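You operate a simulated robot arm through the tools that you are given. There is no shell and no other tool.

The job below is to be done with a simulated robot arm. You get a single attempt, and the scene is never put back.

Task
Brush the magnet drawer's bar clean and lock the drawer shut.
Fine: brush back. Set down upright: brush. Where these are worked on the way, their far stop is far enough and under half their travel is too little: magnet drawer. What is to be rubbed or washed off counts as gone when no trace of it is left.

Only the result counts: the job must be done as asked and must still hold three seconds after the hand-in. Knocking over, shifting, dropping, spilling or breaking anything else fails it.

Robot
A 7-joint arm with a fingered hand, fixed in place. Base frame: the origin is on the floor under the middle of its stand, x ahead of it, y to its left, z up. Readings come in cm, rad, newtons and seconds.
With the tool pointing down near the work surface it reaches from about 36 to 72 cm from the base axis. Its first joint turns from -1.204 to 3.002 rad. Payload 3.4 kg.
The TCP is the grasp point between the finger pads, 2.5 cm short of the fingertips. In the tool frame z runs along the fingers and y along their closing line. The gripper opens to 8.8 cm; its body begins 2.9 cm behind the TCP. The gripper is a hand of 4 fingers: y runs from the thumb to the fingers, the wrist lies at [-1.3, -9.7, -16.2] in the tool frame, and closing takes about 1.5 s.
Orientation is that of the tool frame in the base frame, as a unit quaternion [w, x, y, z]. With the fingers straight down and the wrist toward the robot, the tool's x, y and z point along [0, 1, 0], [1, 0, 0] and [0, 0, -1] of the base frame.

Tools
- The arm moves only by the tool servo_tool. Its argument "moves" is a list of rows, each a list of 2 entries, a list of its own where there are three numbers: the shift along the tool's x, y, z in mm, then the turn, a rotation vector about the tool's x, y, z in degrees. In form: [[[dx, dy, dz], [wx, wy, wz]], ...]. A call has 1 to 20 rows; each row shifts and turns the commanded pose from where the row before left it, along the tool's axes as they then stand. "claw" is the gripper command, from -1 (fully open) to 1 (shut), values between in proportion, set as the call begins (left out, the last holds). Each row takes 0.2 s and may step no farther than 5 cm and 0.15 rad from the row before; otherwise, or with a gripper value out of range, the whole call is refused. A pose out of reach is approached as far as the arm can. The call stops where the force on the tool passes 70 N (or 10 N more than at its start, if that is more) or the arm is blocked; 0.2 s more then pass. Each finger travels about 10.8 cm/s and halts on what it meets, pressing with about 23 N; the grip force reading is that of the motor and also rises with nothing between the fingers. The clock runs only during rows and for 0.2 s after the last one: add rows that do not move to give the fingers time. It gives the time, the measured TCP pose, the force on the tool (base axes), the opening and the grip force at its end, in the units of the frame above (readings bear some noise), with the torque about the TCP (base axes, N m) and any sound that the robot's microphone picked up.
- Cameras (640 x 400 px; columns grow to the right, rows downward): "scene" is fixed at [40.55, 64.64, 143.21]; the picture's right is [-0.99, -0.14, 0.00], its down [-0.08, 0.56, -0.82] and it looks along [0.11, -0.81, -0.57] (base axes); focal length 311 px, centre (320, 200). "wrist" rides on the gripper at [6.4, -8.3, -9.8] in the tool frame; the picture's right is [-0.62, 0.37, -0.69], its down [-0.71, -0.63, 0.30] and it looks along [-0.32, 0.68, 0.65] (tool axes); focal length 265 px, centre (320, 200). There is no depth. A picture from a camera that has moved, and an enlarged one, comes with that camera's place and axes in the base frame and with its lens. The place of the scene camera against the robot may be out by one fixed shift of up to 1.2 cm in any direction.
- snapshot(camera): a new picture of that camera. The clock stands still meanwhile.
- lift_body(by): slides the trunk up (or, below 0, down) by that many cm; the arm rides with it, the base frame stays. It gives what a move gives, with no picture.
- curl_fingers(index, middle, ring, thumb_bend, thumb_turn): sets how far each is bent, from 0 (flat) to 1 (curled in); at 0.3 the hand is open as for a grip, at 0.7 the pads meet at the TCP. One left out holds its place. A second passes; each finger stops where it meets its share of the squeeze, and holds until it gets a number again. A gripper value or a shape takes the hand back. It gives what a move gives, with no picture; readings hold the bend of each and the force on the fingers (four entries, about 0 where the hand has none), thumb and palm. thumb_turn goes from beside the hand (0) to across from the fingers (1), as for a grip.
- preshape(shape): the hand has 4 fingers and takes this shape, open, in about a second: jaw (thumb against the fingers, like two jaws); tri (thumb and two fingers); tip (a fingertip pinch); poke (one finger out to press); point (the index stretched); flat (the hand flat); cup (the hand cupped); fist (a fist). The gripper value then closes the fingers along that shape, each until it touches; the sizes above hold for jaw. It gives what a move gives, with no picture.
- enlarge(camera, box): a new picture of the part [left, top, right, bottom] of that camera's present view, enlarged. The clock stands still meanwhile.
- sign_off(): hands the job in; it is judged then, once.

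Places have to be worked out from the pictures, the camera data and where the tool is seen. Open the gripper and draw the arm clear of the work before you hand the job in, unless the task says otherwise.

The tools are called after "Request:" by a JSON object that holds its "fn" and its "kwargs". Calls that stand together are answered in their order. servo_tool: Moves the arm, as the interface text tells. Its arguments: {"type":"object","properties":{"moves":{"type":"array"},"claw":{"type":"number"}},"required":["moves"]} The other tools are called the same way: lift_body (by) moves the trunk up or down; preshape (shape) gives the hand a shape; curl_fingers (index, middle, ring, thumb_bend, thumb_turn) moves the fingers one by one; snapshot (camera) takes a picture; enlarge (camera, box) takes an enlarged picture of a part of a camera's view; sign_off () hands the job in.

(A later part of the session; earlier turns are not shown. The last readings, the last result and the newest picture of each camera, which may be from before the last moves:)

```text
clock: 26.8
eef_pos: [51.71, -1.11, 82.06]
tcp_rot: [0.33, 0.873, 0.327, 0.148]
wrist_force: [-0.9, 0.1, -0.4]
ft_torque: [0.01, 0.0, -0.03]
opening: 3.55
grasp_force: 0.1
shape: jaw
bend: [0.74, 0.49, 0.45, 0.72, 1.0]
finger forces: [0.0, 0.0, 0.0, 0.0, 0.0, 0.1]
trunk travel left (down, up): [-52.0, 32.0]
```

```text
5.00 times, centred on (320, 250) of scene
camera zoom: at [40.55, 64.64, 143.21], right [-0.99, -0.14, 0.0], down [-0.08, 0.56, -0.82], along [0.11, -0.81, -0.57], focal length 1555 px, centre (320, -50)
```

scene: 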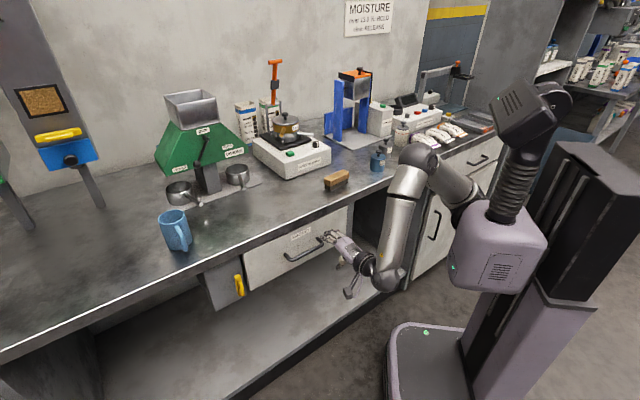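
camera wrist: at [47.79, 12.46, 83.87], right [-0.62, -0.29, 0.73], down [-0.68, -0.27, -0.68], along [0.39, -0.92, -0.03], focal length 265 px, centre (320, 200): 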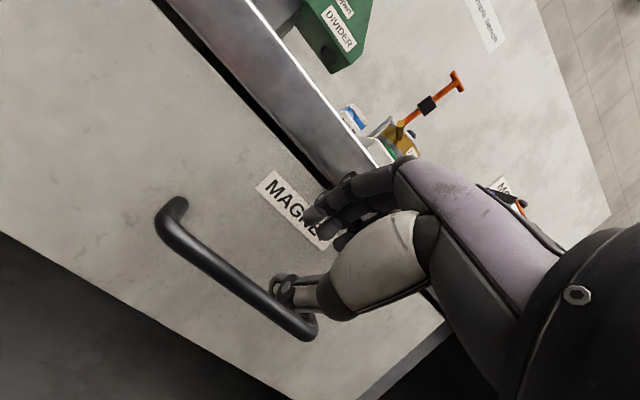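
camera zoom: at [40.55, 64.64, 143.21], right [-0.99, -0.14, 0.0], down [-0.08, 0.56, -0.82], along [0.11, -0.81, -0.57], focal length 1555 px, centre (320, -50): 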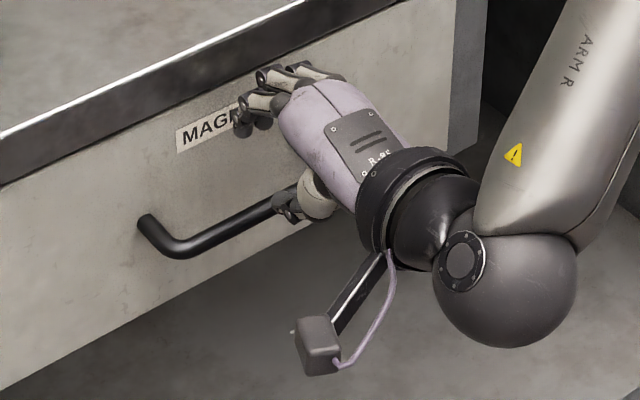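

The measured pose differs from what I commanded by about 2 cm. I'll hold for a moment to see whether it settles.

Request:
{"fn": "servo_tool", "kwargs": {"moves": [[[0, 0, 0], [0, 0, 0]], [[0, 0, 0], [0, 0, 0]], [[0, 0, 0], [0, 0, 0]]]}}

```text
clock: 27.6
eef_pos: [51.59, -1.24, 81.6]
tcp_rot: [0.332, 0.873, 0.327, 0.146]
wrist_force: [0.0, 0.6, 0.1]
ft_torque: [0.0, 0.02, 0.0]
opening: 3.56
grasp_force: 0.0
shape: jaw
bend: [0.74, 0.49, 0.45, 0.72, 1.0]
finger forces: [0.1, 0.0, 0.1, 0.1, 0.0, 0.0]
trunk travel left (down, up): [-52.0, 32.0]
```

It doesn't drift back, so the arm is holding slightly off. I'll make a small test move back along the tool axis, with an orientation correction, to see whether the arm tracks.

Request:
{"fn": "servo_tool", "kwargs": {"moves": [[[0, 0, -20], [-1.3, 0.2, -1.9]], [[0, 0, 0], [-1.3, 0.2, -1.9]], [[0, 0, 0], [0, 0, 0]], [[0, 0, 0], [0, 0, 0]]]}}

```text
clock: 28.6
eef_pos: [50.64, -0.38, 83.15]
tcp_rot: [0.353, 0.854, 0.353, 0.143]
wrist_force: [-0.2, 0.2, 0.2]
ft_torque: [-0.02, 0.01, 0.0]
opening: 3.55
grasp_force: 0.0
shape: jaw
bend: [0.74, 0.49, 0.46, 0.72, 1.0]
finger forces: [0.1, 0.0, 0.0, 0.0, 0.1, 0.0]
trunk travel left (down, up): [-52.0, 32.0]
```

The arm tracks well now. I'll shift down so the bar lines up with the jaw opening, then advance part of the way.

Request:
{"fn": "servo_tool", "kwargs": {"moves": [[[5, -24, 0], [0, 0, 0]], [[0, 0, 15], [0, 0, 0]], [[0, 0, 15], [0, 0, 0]], [[0, 0, 0], [0, 0, 0]]]}}

Request:
{"fn": "snapshot", "kwargs": {"camera": "wrist"}}

Request:
{"fn": "enlarge", "kwargs": {"camera": "scene", "box": [270, 210, 370, 290]}}

```text
clock: 29.6
eef_pos: [50.88, 0.36, 78.94]
tcp_rot: [0.364, 0.846, 0.363, 0.143]
wrist_force: [0.0, 0.0, 0.5]
ft_torque: [-0.03, -0.02, 0.03]
opening: 3.56
grasp_force: 0.0
shape: jaw
bend: [0.74, 0.49, 0.46, 0.72, 1.0]
finger forces: [0.0, 0.0, 0.0, 0.1, 0.1, 0.0]
trunk travel left (down, up): [-52.0, 32.0]
```

```text
taken
camera wrist: at [46.21, 13.76, 79.64], right [-0.6, -0.26, 0.76], down [-0.66, -0.37, -0.65], along [0.45, -0.89, 0.05], focal length 265 px, centre (320, 200)
```

wrist: 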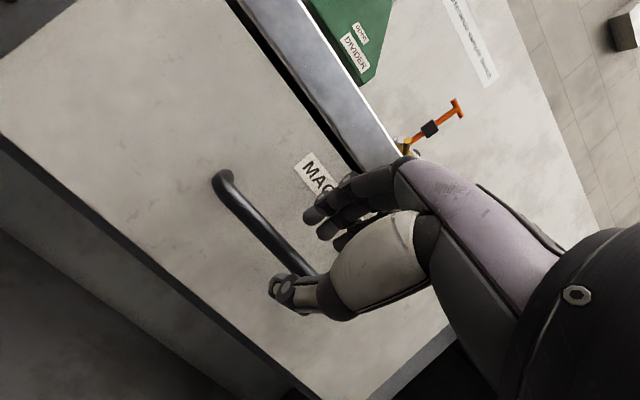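

```text
5.00 times, centred on (320, 250) of scene
camera zoom: at [40.55, 64.64, 143.21], right [-0.99, -0.14, 0.0], down [-0.08, 0.56, -0.82], along [0.11, -0.81, -0.57], focal length 1555 px, centre (320, -50)
```

zoom: 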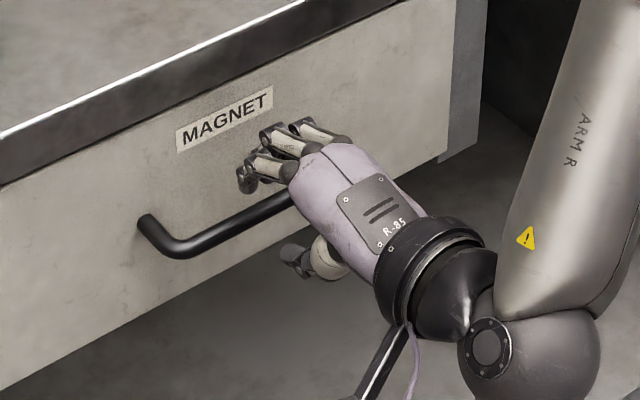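

The bar now lies between the fingers above and the thumb below. I'll shift slightly toward the fingers' side and advance about 3 cm so the bar sits between the pads.

Request:
{"fn": "servo_tool", "kwargs": {"moves": [[[0, 9, 10], [0, 0, 0]], [[0, 0, 12], [0, 0, 0]], [[0, 0, 10], [0, 0, 0]], [[0, 0, 0], [0, 0, 0]]]}}

Request:
{"fn": "snapshot", "kwargs": {"camera": "wrist"}}

Request:
{"fn": "enlarge", "kwargs": {"camera": "scene", "box": [270, 210, 370, 290]}}

```text
clock: 30.6
eef_pos: [52.92, -1.36, 77.22]
tcp_rot: [0.37, 0.841, 0.368, 0.144]
wrist_force: [-1.3, -0.1, 0.3]
ft_torque: [-0.01, -0.03, 0.01]
opening: 3.55
grasp_force: 0.0
shape: jaw
bend: [0.74, 0.49, 0.46, 0.72, 1.0]
finger forces: [0.1, 0.0, 0.0, 0.0, 0.0, 0.0]
trunk travel left (down, up): [-52.0, 32.0]
```

```text
taken
camera wrist: at [47.97, 12.01, 77.75], right [-0.59, -0.26, 0.76], down [-0.66, -0.39, -0.65], along [0.46, -0.88, 0.06], focal length 265 px, centre (320, 200)
```

wrist: 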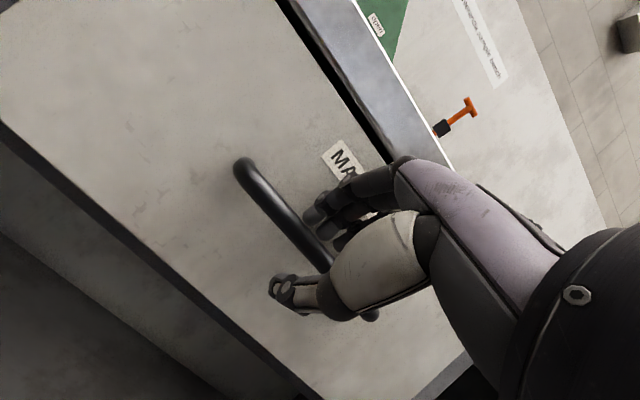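

```text
5.00 times, centred on (320, 250) of scene
camera zoom: at [40.55, 64.64, 143.21], right [-0.99, -0.14, 0.0], down [-0.08, 0.56, -0.82], along [0.11, -0.81, -0.57], focal length 1555 px, centre (320, -50)
```

zoom: 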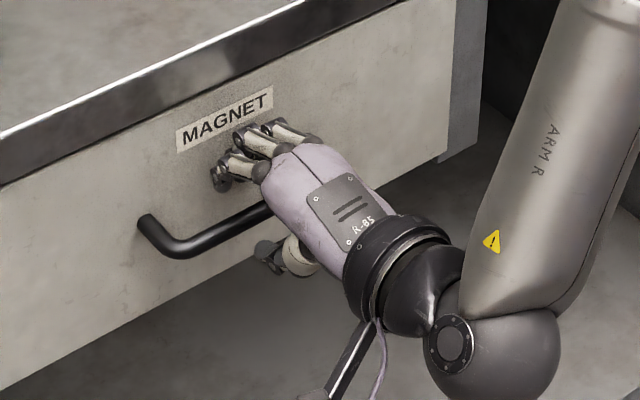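

TCP is at the bar (n≈38.4, z 77.2) with no contact. I'll close the jaw on the handle.

Request:
{"fn": "servo_tool", "kwargs": {"moves": [[[0, 0, 0], [0, 0, 0]], [[0, 0, 0], [0, 0, 0]], [[0, 0, 0], [0, 0, 0]], [[0, 0, 0], [0, 0, 0]], [[0, 0, 0], [0, 0, 0]], [[0, 0, 0], [0, 0, 0]], [[0, 0, 0], [0, 0, 0]]], "claw": 1}}

Request:
{"fn": "snapshot", "kwargs": {"camera": "wrist"}}

Request:
{"fn": "enlarge", "kwargs": {"camera": "scene", "box": [270, 210, 370, 290]}}

```text
clock: 32.2
eef_pos: [52.86, -1.42, 76.97]
tcp_rot: [0.371, 0.841, 0.369, 0.141]
wrist_force: [-0.2, -1.6, -4.9]
ft_torque: [-0.04, 0.02, 0.0]
opening: 0.15
grasp_force: 23.0
shape: jaw
bend: [0.7, 0.7, 0.7, 0.75, 1.0]
finger forces: [11.4, 3.6, 1.8, 0.0, 20.1, 0.0]
trunk travel left (down, up): [-52.0, 32.0]
```

```text
taken
camera wrist: at [47.93, 11.98, 77.46], right [-0.59, -0.26, 0.77], down [-0.66, -0.39, -0.64], along [0.46, -0.88, 0.06], focal length 265 px, centre (320, 200)
```

wrist: 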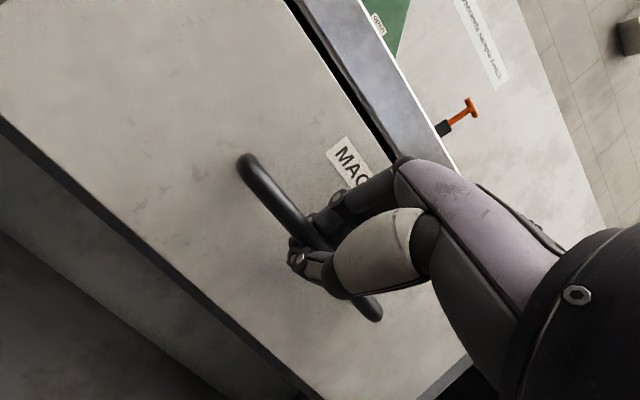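

```text
5.00 times, centred on (320, 250) of scene
camera zoom: at [40.55, 64.64, 143.21], right [-0.99, -0.14, 0.0], down [-0.08, 0.56, -0.82], along [0.11, -0.81, -0.57], focal length 1555 px, centre (320, -50)
```

zoom: 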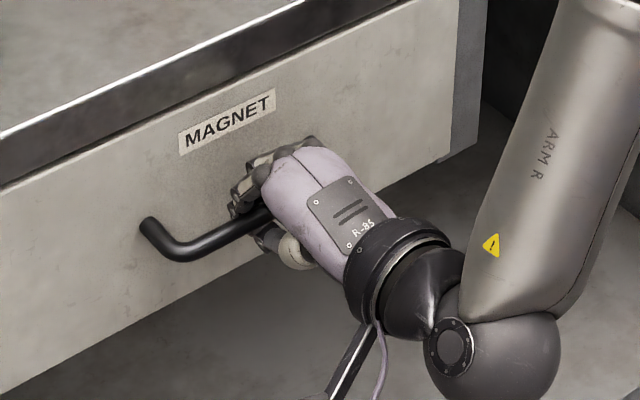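

The jaw closed with index and thumb loaded around the bar. I'll pull gently straight out by 3 cm and check the reaction.

Request:
{"fn": "servo_tool", "kwargs": {"moves": [[[0.3, -6.9, -7.3], [0, 0, 0]], [[0.3, -6.9, -7.3], [0, 0, 0]], [[0.3, -6.9, -7.3], [0, 0, 0]], [[0, 0, 0], [0, 0, 0]]]}}

Request:
{"fn": "enlarge", "kwargs": {"camera": "scene", "box": [220, 180, 400, 320]}}

```text
clock: 33.2
eef_pos: [50.65, 0.85, 76.48]
tcp_rot: [0.372, 0.839, 0.373, 0.136]
wrist_force: [-1.4, -0.9, -5.2]
ft_torque: [-0.01, 0.01, 0.04]
opening: 0.16
grasp_force: 23.3
shape: jaw
bend: [0.7, 0.7, 0.7, 0.77, 1.0]
finger forces: [1.0, 0.0, 1.2, 0.0, 0.2, 0.0]
trunk travel left (down, up): [-52.0, 32.0]
```

```text
2.86 times, centred on (310, 250) of scene
camera zoom: at [40.55, 64.64, 143.21], right [-0.99, -0.14, 0.0], down [-0.08, 0.56, -0.82], along [0.11, -0.81, -0.57], focal length 888 px, centre (349, 57)
```

zoom: 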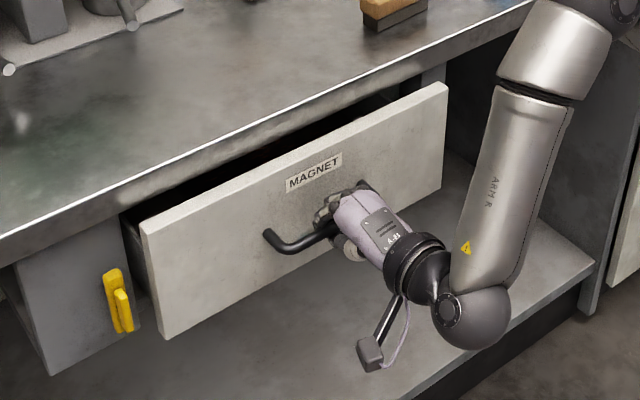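

The drawer comes out with the hand. I'll keep pulling straight out.

Request:
{"fn": "servo_tool", "kwargs": {"moves": [[[0.4, -9.8, -11.2], [0, 0, 0]], [[0.4, -9.8, -11.2], [0, 0, 0]], [[0.4, -10.3, -10.9], [0, 0, 0]], [[0.4, -10.3, -10.9], [0, 0, 0]], [[0, 0, 0], [0, 0, 0]]]}}

Request:
{"fn": "snapshot", "kwargs": {"camera": "scene"}}

```text
clock: 34.4
eef_pos: [46.21, 5.43, 76.67]
tcp_rot: [0.375, 0.835, 0.377, 0.14]
wrist_force: [-4.0, -5.0, -15.6]
ft_torque: [-0.03, 0.01, -0.01]
opening: 0.14
grasp_force: 22.6
shape: jaw
bend: [0.7, 0.7, 0.7, 0.76, 1.0]
finger forces: [0.9, 0.1, 1.8, 0.0, 29.5, 0.0]
trunk travel left (down, up): [-52.0, 32.0]
```

```text
taken
```

scene: 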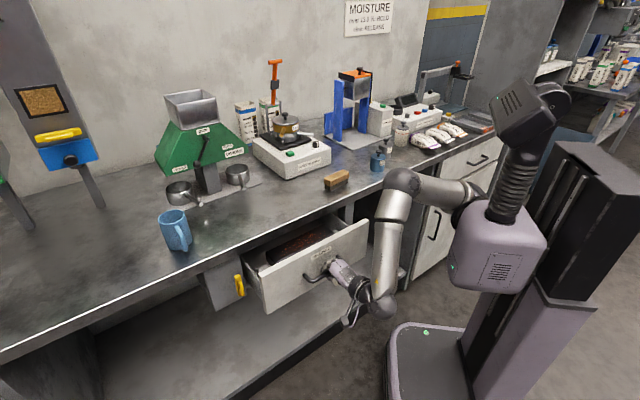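

The drawer is about 9 cm out and the brown bar is coming into view. The thumb is lifting on the handle, so I'll ease down a little and keep pulling.

Request:
{"fn": "servo_tool", "kwargs": {"moves": [[[0.4, -11.7, -9.5], [0, 0, 0]], [[0.4, -11.5, -9.5], [0, 0, 0]], [[0.4, -10.3, -10.9], [0, 0, 0]], [[0.4, -10.3, -10.9], [0, 0, 0]], [[0, 0, 0], [0, 0, 0]]]}}

Request:
{"fn": "snapshot", "kwargs": {"camera": "scene"}}

```text
clock: 35.6
eef_pos: [43.96, 6.82, 77.01]
tcp_rot: [0.372, 0.835, 0.381, 0.138]
wrist_force: [9.1, 7.8, -23.3]
ft_torque: [0.02, -0.09, 0.02]
opening: 0.17
grasp_force: 22.6
shape: jaw
bend: [0.7, 0.7, 0.7, 0.75, 1.0]
finger forces: [0.0, 1.5, 1.8, 0.1, 29.1, 0.0]
out of reach, approached as far as the arm can: row 2, 3, 4
trunk travel left (down, up): [-52.0, 32.0]
```

```text
taken
```

scene: 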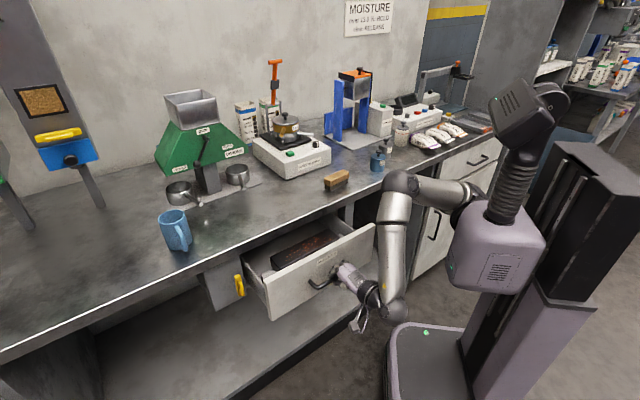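

The arm reached its limit in this posture with the drawer about 12 cm out. I'll look closely at the drawer interior before regripping.

Request:
{"fn": "enlarge", "kwargs": {"camera": "scene", "box": [220, 200, 400, 340]}}

Request:
{"fn": "snapshot", "kwargs": {"camera": "wrist"}}

```text
2.86 times, centred on (310, 270) of scene
camera zoom: at [40.55, 64.64, 143.21], right [-0.99, -0.14, 0.0], down [-0.08, 0.56, -0.82], along [0.11, -0.81, -0.57], focal length 888 px, centre (349, 0)
```

zoom: 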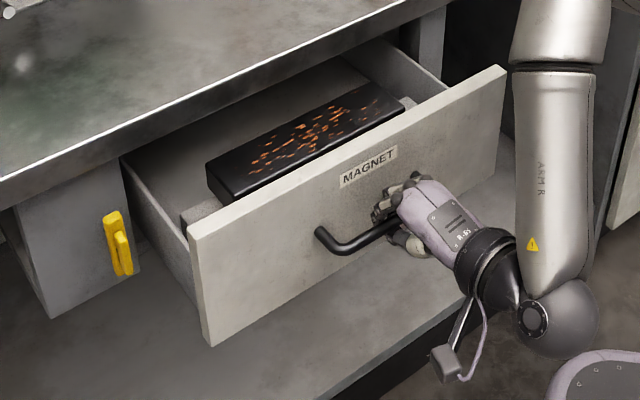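

```text
taken
camera wrist: at [38.77, 20.01, 77.33], right [-0.58, -0.26, 0.78], down [-0.66, -0.41, -0.63], along [0.48, -0.87, 0.07], focal length 265 px, centre (320, 200)
```

wrist: 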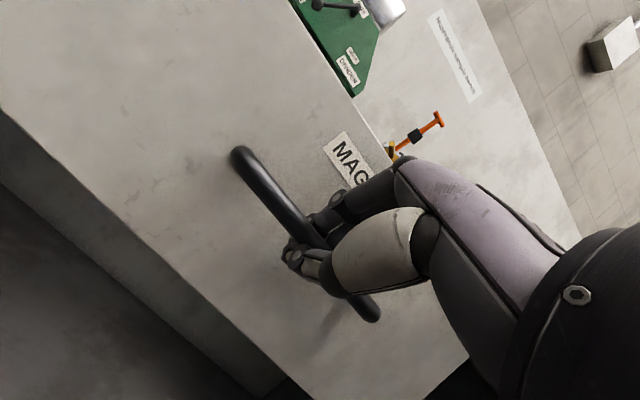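

The bar has orange filings on its top, and more opening is wanted. I'll loosen the grip and back the hand off the handle.

Request:
{"fn": "servo_tool", "kwargs": {"moves": [[[0, 0, 0], [0, 0, 0]], [[0, 0, 0], [0, 0, 0]], [[0, 0, 0], [0, 0, 0]], [[0, 0, 0], [0, 0, 0]]], "claw": 0.2}}

Request:
{"fn": "snapshot", "kwargs": {"camera": "wrist"}}

```text
clock: 36.6
eef_pos: [43.86, 6.58, 77.6]
tcp_rot: [0.374, 0.835, 0.378, 0.144]
wrist_force: [-0.2, -1.0, 0.6]
ft_torque: [0.0, 0.0, 0.01]
opening: 3.48
grasp_force: 0.0
shape: jaw
bend: [0.74, 0.49, 0.46, 0.73, 1.0]
finger forces: [0.0, 0.1, 0.1, 0.1, 0.1, 0.0]
trunk travel left (down, up): [-52.0, 32.0]
```

```text
taken
camera wrist: at [38.62, 19.86, 77.88], right [-0.59, -0.26, 0.77], down [-0.65, -0.41, -0.64], along [0.48, -0.87, 0.07], focal length 265 px, centre (320, 200)
```

wrist: 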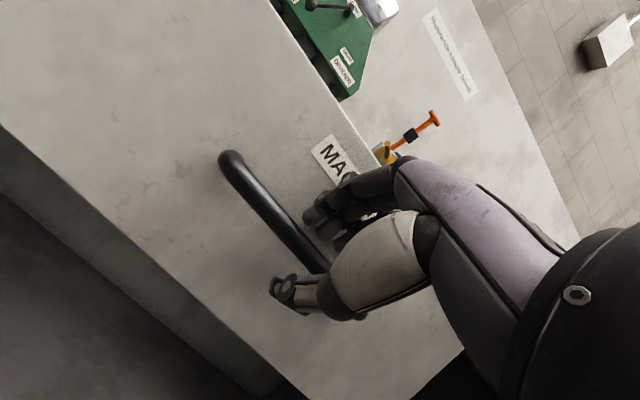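

Grip released cleanly. I'll back off along the tool axis.

Request:
{"fn": "servo_tool", "kwargs": {"moves": [[[0, 0, -15], [0, 0, 0]], [[0, 0, -15], [0, 0, 0]], [[0, 0, -15], [0, 0, 0]], [[0, 0, 0], [0, 0, 0]]]}}

Request:
{"fn": "snapshot", "kwargs": {"camera": "scene"}}

```text
clock: 37.6
eef_pos: [42.25, 6.72, 79.48]
tcp_rot: [0.364, 0.843, 0.378, 0.118]
wrist_force: [0.0, 0.0, 0.5]
ft_torque: [0.01, 0.01, 0.01]
opening: 3.51
grasp_force: 0.0
shape: jaw
bend: [0.74, 0.49, 0.46, 0.72, 1.0]
finger forces: [0.1, 0.0, 0.0, 0.0, 0.0, 0.0]
out of reach, approached as far as the arm can: row 1, 2, 3
trunk travel left (down, up): [-52.0, 32.0]
```

```text
taken
```

scene: 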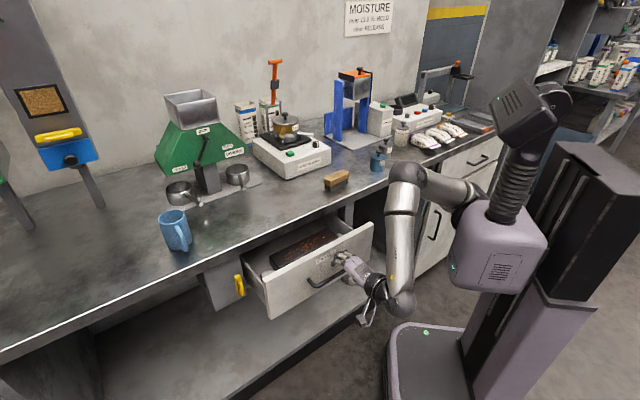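

The fingertips are now clear of the bar. I'll yaw the hand back toward a comfortable heading while easing away.

Request:
{"fn": "servo_tool", "kwargs": {"moves": [[[0, 0, -5], [-0.46, 4.2, -4.24]], [[0, 0, -5], [-0.46, 4.2, -4.24]], [[0, 0, -5], [-0.46, 4.2, -4.24]], [[0, 0, -5], [-0.46, 4.2, -4.24]], [[0, 0, -5], [-0.46, 4.2, -4.24]], [[0, 0, 0], [0, 0, 0]]]}}

Request:
{"fn": "snapshot", "kwargs": {"camera": "wrist"}}

Request:
{"fn": "snapshot", "kwargs": {"camera": "scene"}}

```text
clock: 38.2
eef_pos: [40.71, 6.84, 76.24]
tcp_rot: [0.325, 0.82, 0.46, 0.102]
wrist_force: [0.2, 0.0, 0.2]
ft_torque: [-0.01, 0.01, 0.01]
opening: 3.53
grasp_force: 0.1
shape: jaw
bend: [0.74, 0.49, 0.45, 0.72, 1.0]
finger forces: [0.0, 0.1, 0.0, 0.0, 0.0, 0.0]
trunk travel left (down, up): [-52.0, 32.0]
stopped in row 2: the arm was blocked; the commanded pose is now the measured one
```

```text
taken
camera wrist: at [33.95, 19.3, 77.78], right [-0.41, -0.34, 0.84], down [-0.69, -0.49, -0.53], along [0.6, -0.8, -0.03], focal length 265 px, centre (320, 200)
```

wrist: 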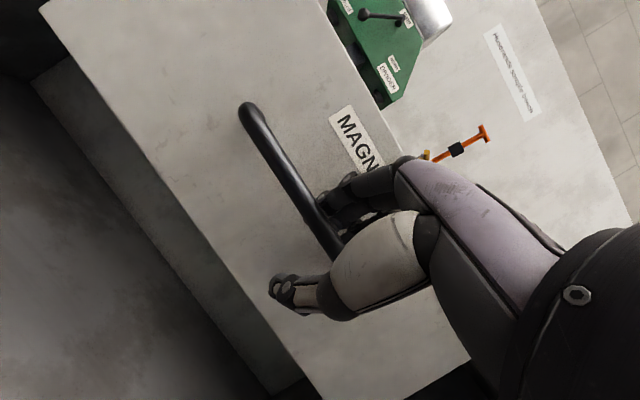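

```text
taken
```

scene: 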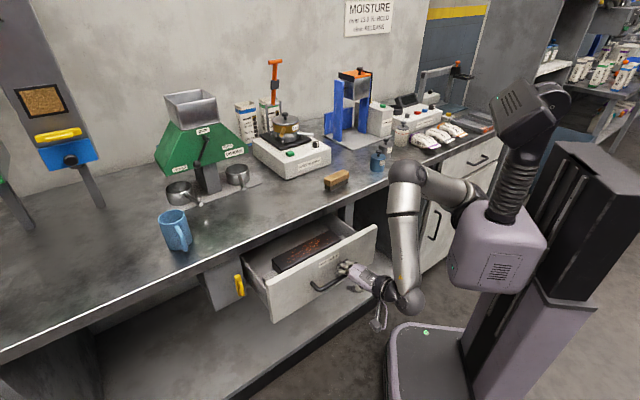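

Blocked again: the forearm hangs nearly straight down, so the wrist bend is at its limit with the hand this flat. I'll pitch the fingers more downward while rising, which relieves the wrist.

Request:
{"fn": "servo_tool", "kwargs": {"moves": [[[0, 5, -7], [6, 0, 0]], [[0, 5, -8], [6, 0, 0]], [[0, 4, -9], [6, 0, 0]], [[0, 3, -10], [6, 0, 0]], [[0, 2, -10], [6, 0, 0]], [[0, 0, 0], [0, 0, 0]]]}}

Request:
{"fn": "snapshot", "kwargs": {"camera": "scene"}}

Request:
{"fn": "snapshot", "kwargs": {"camera": "wrist"}}

```text
clock: 39.6
eef_pos: [40.67, 7.76, 81.07]
tcp_rot: [0.105, 0.874, 0.475, -0.02]
wrist_force: [-0.5, -0.4, -0.1]
ft_torque: [0.01, 0.02, -0.01]
opening: 3.53
grasp_force: 0.0
shape: jaw
bend: [0.74, 0.49, 0.46, 0.72, 1.0]
finger forces: [0.0, 0.1, 0.0, 0.0, 0.0, 0.0]
trunk travel left (down, up): [-52.0, 32.0]
```

```text
taken
```

scene: 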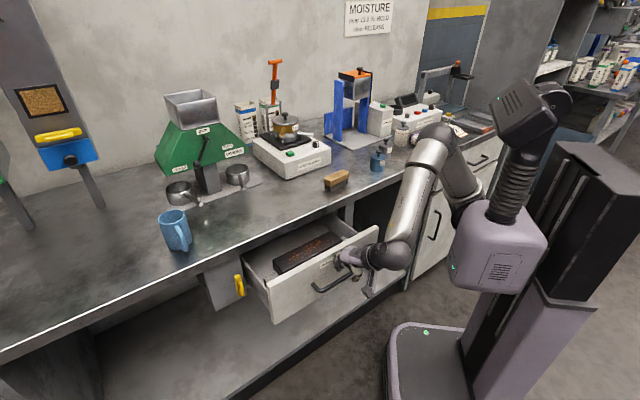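

```text
taken
camera wrist: at [36.57, 19.28, 88.5], right [-0.08, -0.56, 0.82], down [-0.9, -0.32, -0.31], along [0.43, -0.76, -0.48], focal length 265 px, centre (320, 200)
```

wrist: 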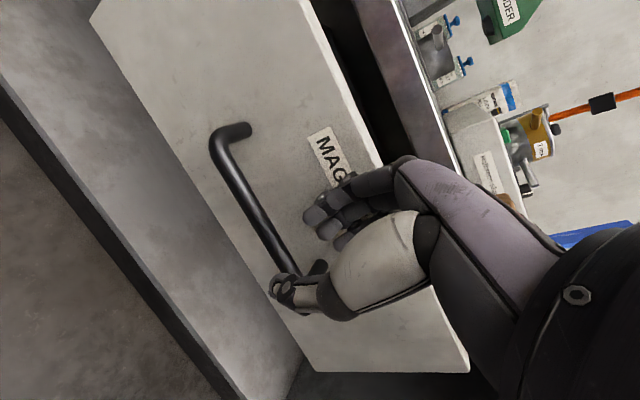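

Pointing down works well here. I'll raise the trunk 13 cm so the arm hangs lower relative to the shoulder, bringing the hand above the drawer front.

Request:
{"fn": "lift_body", "kwargs": {"by": 13}}

Request:
{"fn": "snapshot", "kwargs": {"camera": "wrist"}}

Request:
{"fn": "enlarge", "kwargs": {"camera": "scene", "box": [220, 180, 400, 340]}}

```text
clock: 41.1
eef_pos: [40.68, 7.73, 94.12]
tcp_rot: [0.105, 0.874, 0.474, -0.02]
wrist_force: [-0.1, 0.5, 0.1]
ft_torque: [0.0, 0.0, 0.03]
opening: 3.52
grasp_force: 0.2
shape: jaw
bend: [0.74, 0.49, 0.46, 0.72, 1.0]
finger forces: [0.0, 0.0, 0.0, 0.0, 0.0, 0.0]
trunk travel left (down, up): [-65.0, 19.0]
```

```text
taken
camera wrist: at [36.57, 19.26, 101.46], right [-0.08, -0.56, 0.82], down [-0.9, -0.32, -0.31], along [0.43, -0.76, -0.48], focal length 265 px, centre (320, 200)
```

wrist: 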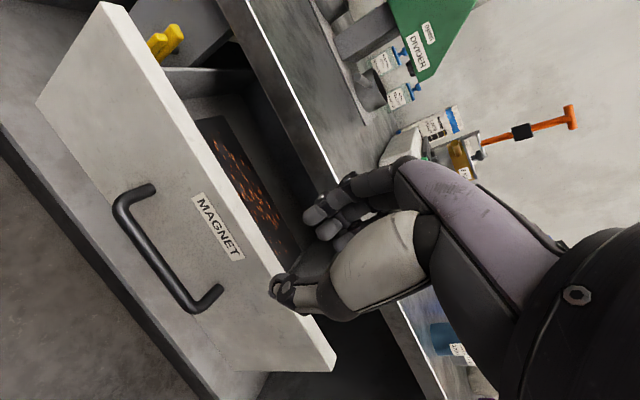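

```text
2.50 times, centred on (310, 260) of scene
camera zoom: at [40.55, 64.64, 143.21], right [-0.99, -0.14, 0.0], down [-0.08, 0.56, -0.82], along [0.11, -0.81, -0.57], focal length 777 px, centre (345, 50)
```

zoom: 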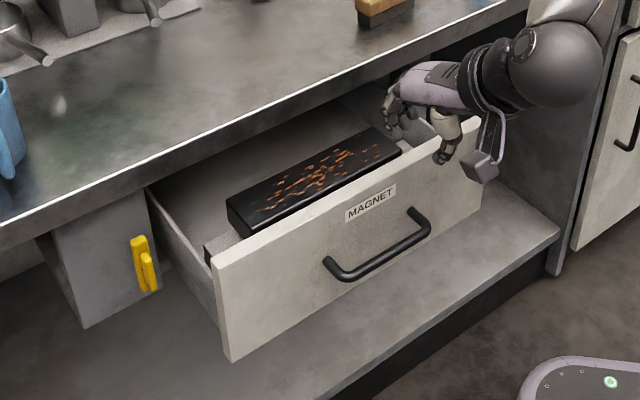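

The drawer is about 12 cm out, with the panel top at roughly z 82.7 and the hand free above it. I'll straighten the tool to point down at about -40° heading and bring it over the front panel's top edge.

Request:
{"fn": "servo_tool", "kwargs": {"moves": [[[0, 0, 0], [4.95, 3.6, 3.5]], [[0, 0, 0], [4.95, 3.6, 3.5]], [[0, 28, 5], [0, 0, 0]], [[0, 28, 5], [0, 0, 0]], [[0, 28, 5], [0, 0, 0]], [[0, 0, 0], [0, 0, 0]]]}}

Request:
{"fn": "snapshot", "kwargs": {"camera": "wrist"}}

Request:
{"fn": "enlarge", "kwargs": {"camera": "scene", "box": [220, 180, 400, 340]}}

```text
clock: 42.5
eef_pos: [47.13, 2.48, 92.75]
tcp_rot: [0.0, 0.907, 0.422, 0.003]
wrist_force: [0.6, 0.4, -0.4]
ft_torque: [0.02, 0.01, 0.0]
opening: 3.53
grasp_force: 0.1
shape: jaw
bend: [0.74, 0.49, 0.46, 0.72, 1.0]
finger forces: [0.0, 0.0, 0.0, 0.0, 0.1, 0.0]
trunk travel left (down, up): [-65.0, 19.0]
```

```text
taken
camera wrist: at [44.78, 12.51, 102.65], right [-0.12, -0.71, 0.69], down [-0.94, -0.14, -0.31], along [0.32, -0.69, -0.65], focal length 265 px, centre (320, 200)
```

wrist: 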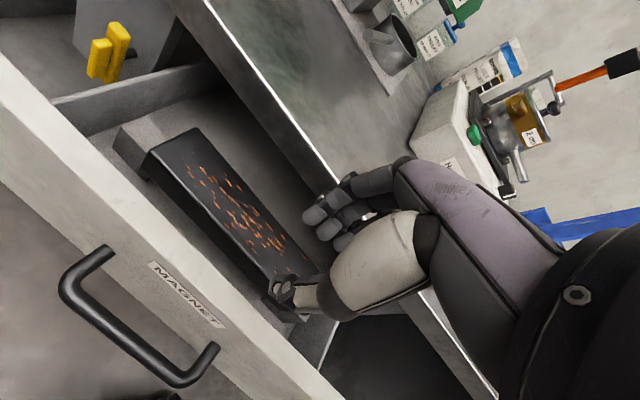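

```text
2.50 times, centred on (310, 260) of scene
camera zoom: at [40.55, 64.64, 143.21], right [-0.99, -0.14, 0.0], down [-0.08, 0.56, -0.82], along [0.11, -0.81, -0.57], focal length 777 px, centre (345, 50)
```

zoom: 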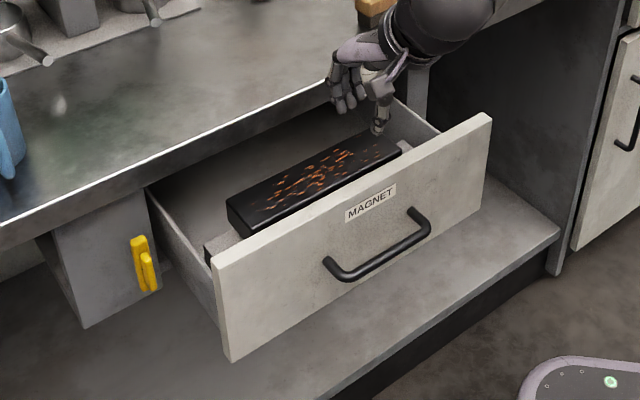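

The view is good now. I'll zoom in on the bar from both cameras to measure it and the panel.

Request:
{"fn": "enlarge", "kwargs": {"camera": "scene", "box": [255, 215, 355, 295]}}

Request:
{"fn": "enlarge", "kwargs": {"camera": "wrist", "box": [60, 100, 340, 380]}}

```text
5.00 times, centred on (305, 255) of scene
camera zoom: at [40.55, 64.64, 143.21], right [-0.99, -0.14, 0.0], down [-0.08, 0.56, -0.82], along [0.11, -0.81, -0.57], focal length 1555 px, centre (395, -75)
```

zoom: 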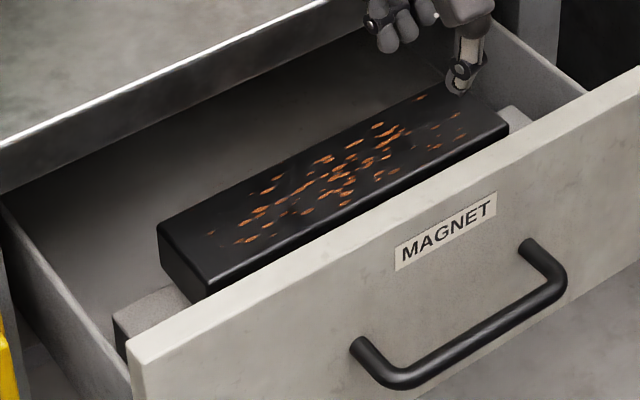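

```text
1.43 times, centred on (200, 240) of wrist
camera zoom: at [44.78, 12.51, 102.65], right [-0.12, -0.71, 0.69], down [-0.94, -0.14, -0.31], along [0.32, -0.69, -0.65], focal length 379 px, centre (491, 143)
```

zoom: 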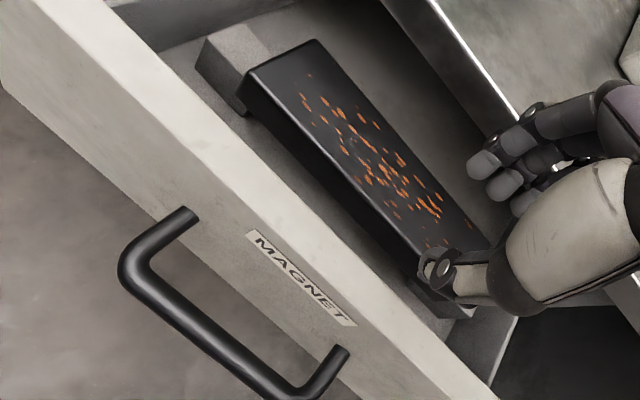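

The bar's top is at about z 77.4, spanning u 25–47 and n 36–42; it's level and about 6 cm wide. I'll lower the hand astride the front panel's top edge, first to just above it.

Request:
{"fn": "servo_tool", "kwargs": {"moves": [[[0, 0, 30], [0, 0, 0]], [[0, 0, 30], [0, 0, 0]], [[0, 0, 10], [0, 0, 0]], [[0, 0, 0], [0, 0, 0]]]}}

Request:
{"fn": "snapshot", "kwargs": {"camera": "wrist"}}

Request:
{"fn": "enlarge", "kwargs": {"camera": "scene", "box": [260, 190, 380, 290]}}

```text
clock: 43.5
eef_pos: [48.0, 2.15, 87.57]
tcp_rot: [-0.024, 0.913, 0.407, 0.024]
wrist_force: [0.3, 0.2, -0.2]
ft_torque: [-0.02, 0.02, -0.05]
opening: 3.53
grasp_force: 0.1
shape: jaw
bend: [0.74, 0.49, 0.46, 0.72, 1.0]
finger forces: [0.0, 0.0, 0.0, 0.1, 0.1, 0.0]
trunk travel left (down, up): [-65.0, 19.0]
```

```text
taken
camera wrist: at [45.84, 11.65, 98.04], right [-0.16, -0.75, 0.64], down [-0.94, -0.09, -0.33], along [0.31, -0.66, -0.69], focal length 265 px, centre (320, 200)
```

wrist: 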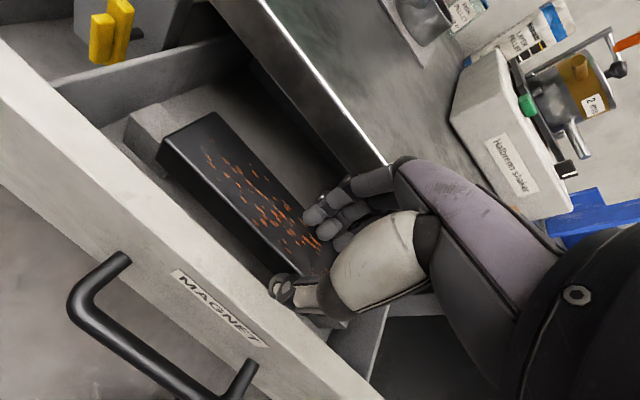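

```text
4.00 times, centred on (320, 240) of scene
camera zoom: at [40.55, 64.64, 143.21], right [-0.99, -0.14, 0.0], down [-0.08, 0.56, -0.82], along [0.11, -0.81, -0.57], focal length 1244 px, centre (320, 40)
```

zoom: 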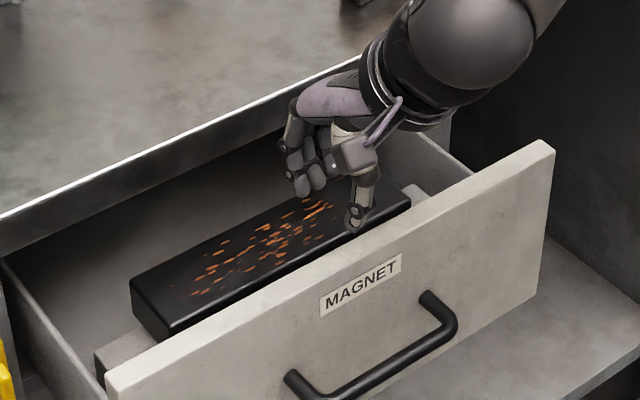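

The hand is near where I want it but stopped a little high. I'll let it settle.

Request:
{"fn": "servo_tool", "kwargs": {"moves": [[[0, 0, 0], [0, 0, 0]], [[0, 0, 0], [0, 0, 0]], [[0, 0, 0], [0, 0, 0]]]}}

```text
clock: 44.3
eef_pos: [48.02, 1.82, 87.33]
tcp_rot: [-0.025, 0.914, 0.405, 0.021]
wrist_force: [0.7, 0.5, 0.0]
ft_torque: [-0.02, 0.0, -0.01]
opening: 3.56
grasp_force: 0.0
shape: jaw
bend: [0.74, 0.49, 0.46, 0.72, 1.0]
finger forces: [0.0, 0.0, 0.0, 0.1, 0.0, 0.1]
trunk travel left (down, up): [-65.0, 19.0]
```

I'll zoom in on the panel's top edge to fix its position relative to the thumb and fingers.

Request:
{"fn": "enlarge", "kwargs": {"camera": "wrist", "box": [160, 200, 400, 400]}}

Request:
{"fn": "enlarge", "kwargs": {"camera": "scene", "box": [290, 200, 370, 270]}}

```text
2.00 times, centred on (280, 300) of wrist
camera zoom: at [45.96, 11.43, 97.77], right [-0.16, -0.75, 0.64], down [-0.94, -0.09, -0.33], along [0.3, -0.66, -0.69], focal length 531 px, centre (400, 0)
```

zoom: 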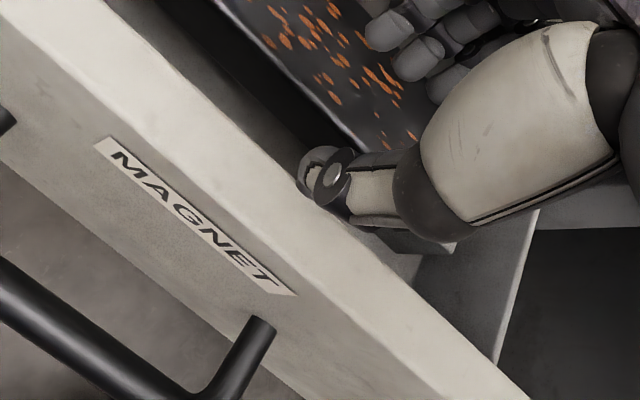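

```text
5.71 times, centred on (330, 235) of scene
camera zoom: at [40.55, 64.64, 143.21], right [-0.99, -0.14, 0.0], down [-0.08, 0.56, -0.82], along [0.11, -0.81, -0.57], focal length 1777 px, centre (263, 0)
```

zoom: 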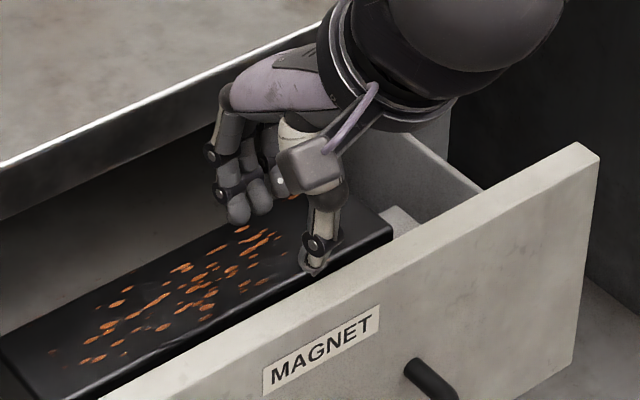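

The panel's top edge appears to be at n ≈ 29.5–30.7, so the hand needs to come about 2.5 cm back toward the robot to straddle it. I'll shift and recheck.

Request:
{"fn": "servo_tool", "kwargs": {"moves": [[[0.5, -12, 0], [0, 0, 0]], [[0.5, -13, 0], [0, 0, 0]], [[0, 0, 0], [0, 0, 0]], [[0, 0, 0], [0, 0, 0]]]}}

Request:
{"fn": "enlarge", "kwargs": {"camera": "wrist", "box": [160, 200, 400, 400]}}

Request:
{"fn": "enlarge", "kwargs": {"camera": "scene", "box": [290, 200, 370, 270]}}

```text
clock: 45.3
eef_pos: [46.14, 3.35, 86.91]
tcp_rot: [-0.028, 0.915, 0.402, 0.015]
wrist_force: [0.3, -0.5, 0.7]
ft_torque: [-0.01, 0.04, 0.02]
opening: 3.52
grasp_force: 0.1
shape: jaw
bend: [0.74, 0.49, 0.46, 0.73, 1.0]
finger forces: [0.1, 0.0, 0.1, 0.0, 0.1, 0.1]
trunk travel left (down, up): [-65.0, 19.0]
```

```text
2.00 times, centred on (280, 300) of wrist
camera zoom: at [44.35, 12.92, 97.45], right [-0.15, -0.75, 0.65], down [-0.95, -0.08, -0.32], along [0.29, -0.66, -0.69], focal length 531 px, centre (400, 0)
```

zoom: 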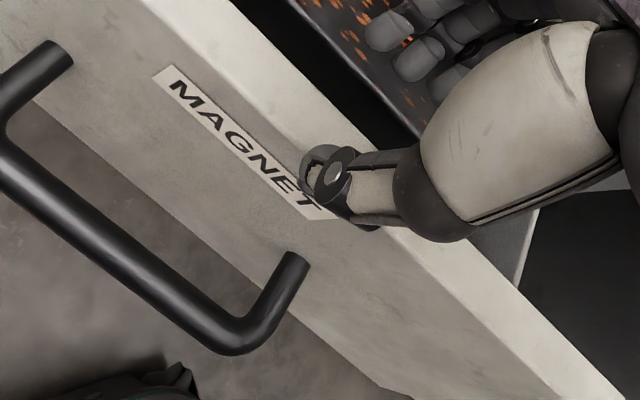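

```text
5.71 times, centred on (330, 235) of scene
camera zoom: at [40.55, 64.64, 143.21], right [-0.99, -0.14, 0.0], down [-0.08, 0.56, -0.82], along [0.11, -0.81, -0.57], focal length 1777 px, centre (263, 0)
```

zoom: 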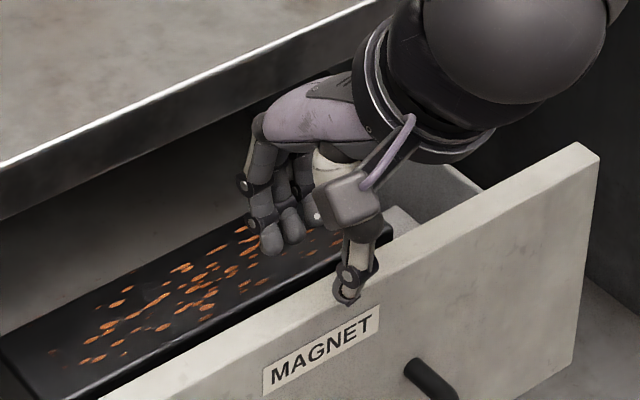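

The thumb is just outside and the fingers inside the panel. I'll open slightly more for clearance, nudge back half a centimetre, and lower the trunk to straddle the panel edge.

Request:
{"fn": "servo_tool", "kwargs": {"moves": [[[0, -4, 0], [0, 0, 0]], [[0, 0, 0], [0, 0, 0]], [[0, 0, 0], [0, 0, 0]]], "claw": 0.0}}

Request:
{"fn": "lift_body", "kwargs": {"by": -2.5}}

Request:
{"fn": "enlarge", "kwargs": {"camera": "wrist", "box": [160, 200, 400, 400]}}

Request:
{"fn": "enlarge", "kwargs": {"camera": "scene", "box": [290, 200, 370, 270]}}

```text
clock: 46.1
eef_pos: [45.78, 3.78, 87.14]
tcp_rot: [-0.028, 0.915, 0.403, 0.017]
wrist_force: [0.9, 1.0, -0.3]
ft_torque: [0.02, 0.03, 0.04]
opening: 4.34
grasp_force: 0.1
shape: jaw
bend: [0.74, 0.45, 0.41, 0.7, 1.0]
finger forces: [0.0, 0.1, 0.0, 0.1, 0.1, 0.0]
trunk travel left (down, up): [-65.0, 19.0]
```

```text
clock: 46.9
eef_pos: [45.77, 3.97, 84.62]
tcp_rot: [-0.028, 0.914, 0.405, 0.017]
wrist_force: [0.4, 0.2, 0.4]
ft_torque: [-0.02, 0.02, 0.02]
opening: 4.32
grasp_force: 0.0
shape: jaw
bend: [0.74, 0.45, 0.41, 0.7, 1.0]
finger forces: [0.0, 0.0, 0.1, 0.0, 0.0, 0.0]
trunk travel left (down, up): [-62.5, 21.5]
```

```text
2.00 times, centred on (280, 300) of wrist
camera zoom: at [43.82, 13.5, 95.08], right [-0.15, -0.75, 0.64], down [-0.94, -0.09, -0.32], along [0.29, -0.66, -0.7], focal length 531 px, centre (400, 0)
```

zoom: 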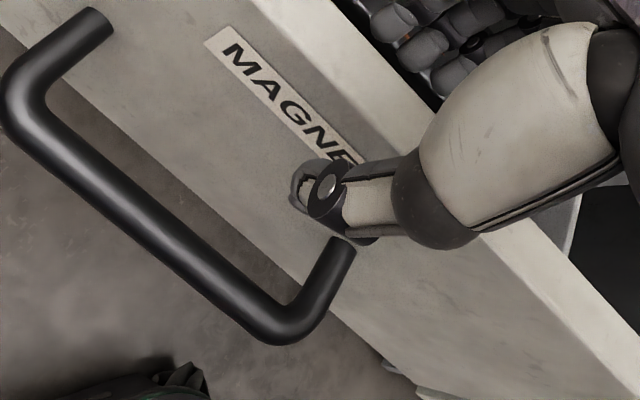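

```text
5.71 times, centred on (330, 235) of scene
camera zoom: at [40.55, 64.64, 143.21], right [-0.99, -0.14, 0.0], down [-0.08, 0.56, -0.82], along [0.11, -0.81, -0.57], focal length 1777 px, centre (263, 0)
```

zoom: 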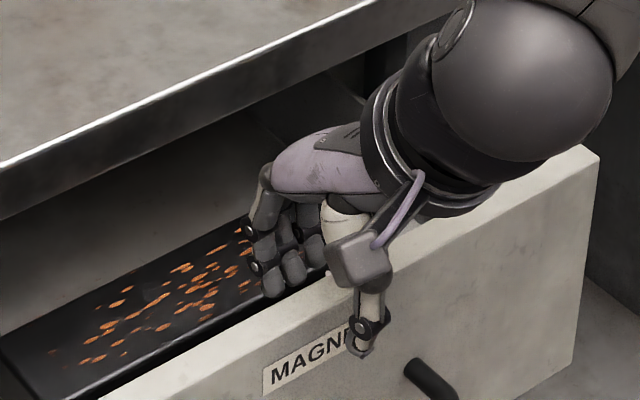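

Thumb outside, fingers inside, no contact. I'll lower another 1.7 cm, then close on the panel.

Request:
{"fn": "lift_body", "kwargs": {"by": -1.7}}

Request:
{"fn": "servo_tool", "kwargs": {"moves": [[[0, 0, 0], [0, 0, 0]], [[0, 0, 0], [0, 0, 0]], [[0, 0, 0], [0, 0, 0]], [[0, 0, 0], [0, 0, 0]], [[0, 0, 0], [0, 0, 0]]], "claw": 1}}

Request:
{"fn": "enlarge", "kwargs": {"camera": "scene", "box": [290, 200, 370, 270]}}

```text
clock: 47.5
eef_pos: [45.79, 3.9, 82.87]
tcp_rot: [-0.027, 0.914, 0.405, 0.017]
wrist_force: [0.2, 0.2, 0.3]
ft_torque: [0.02, 0.01, -0.02]
opening: 4.36
grasp_force: 0.0
shape: jaw
bend: [0.74, 0.45, 0.41, 0.7, 1.0]
finger forces: [0.1, 0.0, 0.0, 0.0, 0.0, 0.1]
trunk travel left (down, up): [-60.8, 23.2]
```

```text
clock: 48.7
eef_pos: [45.76, 3.83, 82.95]
tcp_rot: [-0.028, 0.914, 0.404, 0.016]
wrist_force: [-1.2, 0.8, -2.3]
ft_torque: [0.0, -0.02, 0.04]
opening: 1.31
grasp_force: 23.4
shape: jaw
bend: [0.72, 0.66, 0.66, 0.74, 1.0]
finger forces: [11.7, 5.9, 2.7, 0.0, 20.6, 0.0]
trunk travel left (down, up): [-60.8, 23.2]
```

```text
5.71 times, centred on (330, 235) of scene
camera zoom: at [40.55, 64.64, 143.21], right [-0.99, -0.14, 0.0], down [-0.08, 0.56, -0.82], along [0.11, -0.81, -0.57], focal length 1777 px, centre (263, 0)
```

zoom: 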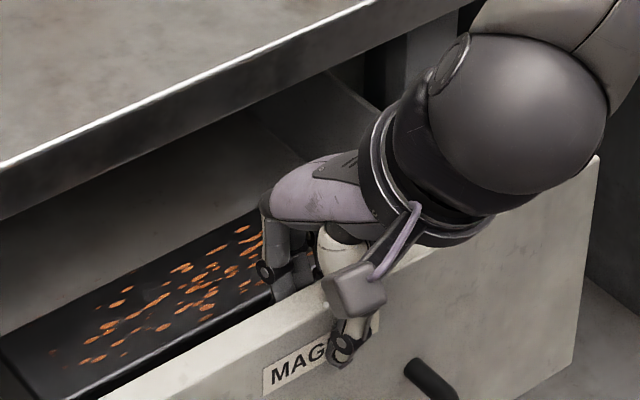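

The hand grips the panel (about 1.3 cm thick). I'll pull straight out 6 cm.

Request:
{"fn": "servo_tool", "kwargs": {"moves": [[[0.7, -15, 0.6], [0, 0, 0]], [[0.7, -15, 0.6], [0, 0, 0]], [[0.7, -15, 0.6], [0, 0, 0]], [[0.7, -15, 0.6], [0, 0, 0]], [[0, 0, 0], [0, 0, 0]]]}}

Request:
{"fn": "snapshot", "kwargs": {"camera": "scene"}}

```text
clock: 49.9
eef_pos: [41.95, 7.87, 82.87]
tcp_rot: [-0.029, 0.916, 0.399, 0.017]
wrist_force: [2.9, 1.8, -0.5]
ft_torque: [0.02, -0.11, 0.08]
opening: 1.33
grasp_force: 23.2
shape: jaw
bend: [0.72, 0.65, 0.65, 0.75, 1.0]
finger forces: [13.0, 6.8, 2.8, 0.1, 21.8, 0.0]
trunk travel left (down, up): [-60.8, 23.2]
```

```text
taken
```

scene: 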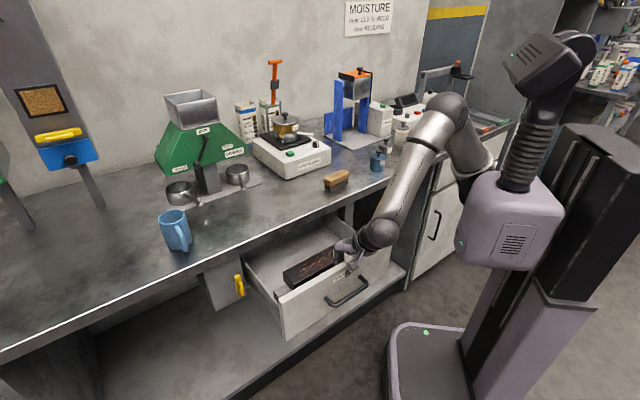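

The drawer is now about 19 cm out. I'll keep pulling to look for its stop.

Request:
{"fn": "servo_tool", "kwargs": {"moves": [[[0.7, -12, 0.6], [0, 0, 0]], [[0.7, -12, 0.6], [0, 0, 0]], [[0.7, -12, 0.6], [0, 0, 0]], [[0, 0, 0], [0, 0, 0]]]}}

Request:
{"fn": "snapshot", "kwargs": {"camera": "scene"}}

```text
clock: 50.9
eef_pos: [39.48, 10.35, 82.9]
tcp_rot: [-0.034, 0.917, 0.396, 0.016]
wrist_force: [0.6, -7.2, -12.7]
ft_torque: [-0.22, -0.1, 0.07]
opening: 1.23
grasp_force: 22.6
shape: jaw
bend: [0.71, 0.65, 0.65, 0.75, 1.0]
finger forces: [13.7, 7.3, 3.6, 0.0, 18.9, 0.0]
trunk travel left (down, up): [-60.8, 23.2]
```

```text
taken
```

scene: 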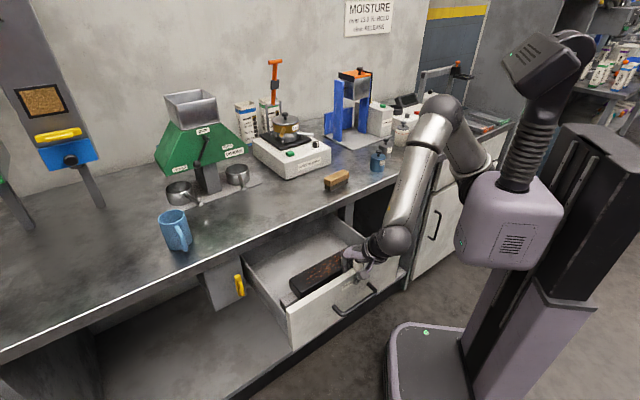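

The drawer is open about 22 cm, with the bar fully clear of the bench edge. I'll release the panel and rise straight up with the trunk.

Request:
{"fn": "servo_tool", "kwargs": {"moves": [[[0, 0, 0], [0, 0, 0]], [[0, 0, 0], [0, 0, 0]], [[0, 0, 0], [0, 0, 0]]], "claw": 0.0}}

Request:
{"fn": "lift_body", "kwargs": {"by": 14}}

Request:
{"fn": "snapshot", "kwargs": {"camera": "scene"}}

Request:
{"fn": "snapshot", "kwargs": {"camera": "wrist"}}

```text
clock: 51.9
eef_pos: [39.51, 10.48, 83.3]
tcp_rot: [-0.037, 0.917, 0.397, 0.021]
wrist_force: [0.2, 1.0, 0.2]
ft_torque: [-0.01, -0.02, -0.02]
opening: 4.38
grasp_force: 0.1
shape: jaw
bend: [0.74, 0.45, 0.41, 0.7, 1.0]
finger forces: [0.0, 0.1, 0.1, 0.0, 0.1, 0.1]
trunk travel left (down, up): [-60.8, 23.2]
stopped in row 3: the arm was blocked; the commanded pose is now the measured one
```

```text
clock: 53.6
eef_pos: [39.37, 10.61, 97.35]
tcp_rot: [-0.037, 0.917, 0.396, 0.02]
wrist_force: [-0.5, -0.3, 0.1]
ft_torque: [0.0, -0.02, 0.01]
opening: 4.35
grasp_force: 0.1
shape: jaw
bend: [0.74, 0.45, 0.41, 0.7, 1.0]
finger forces: [0.1, 0.0, 0.0, 0.1, 0.1, 0.0]
trunk travel left (down, up): [-74.8, 9.2]
```

```text
taken
```

scene: 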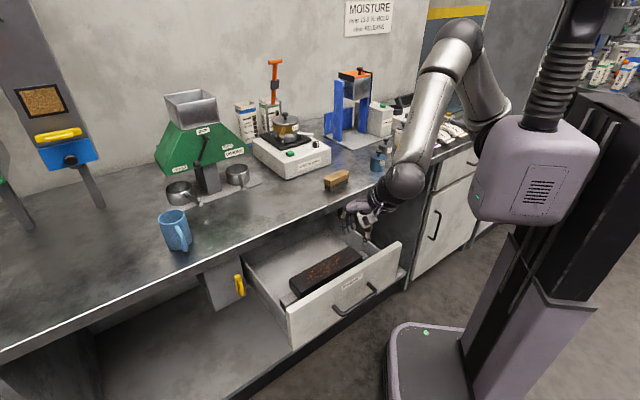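

```text
taken
camera wrist: at [37.68, 19.9, 107.95], right [-0.16, -0.76, 0.63], down [-0.95, -0.06, -0.32], along [0.28, -0.65, -0.71], focal length 265 px, centre (320, 200)
```

wrist: 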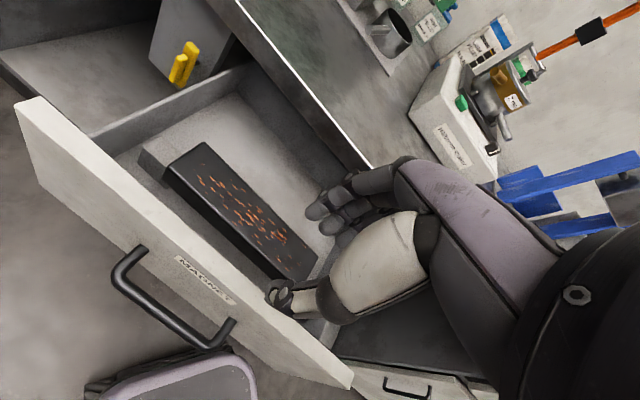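

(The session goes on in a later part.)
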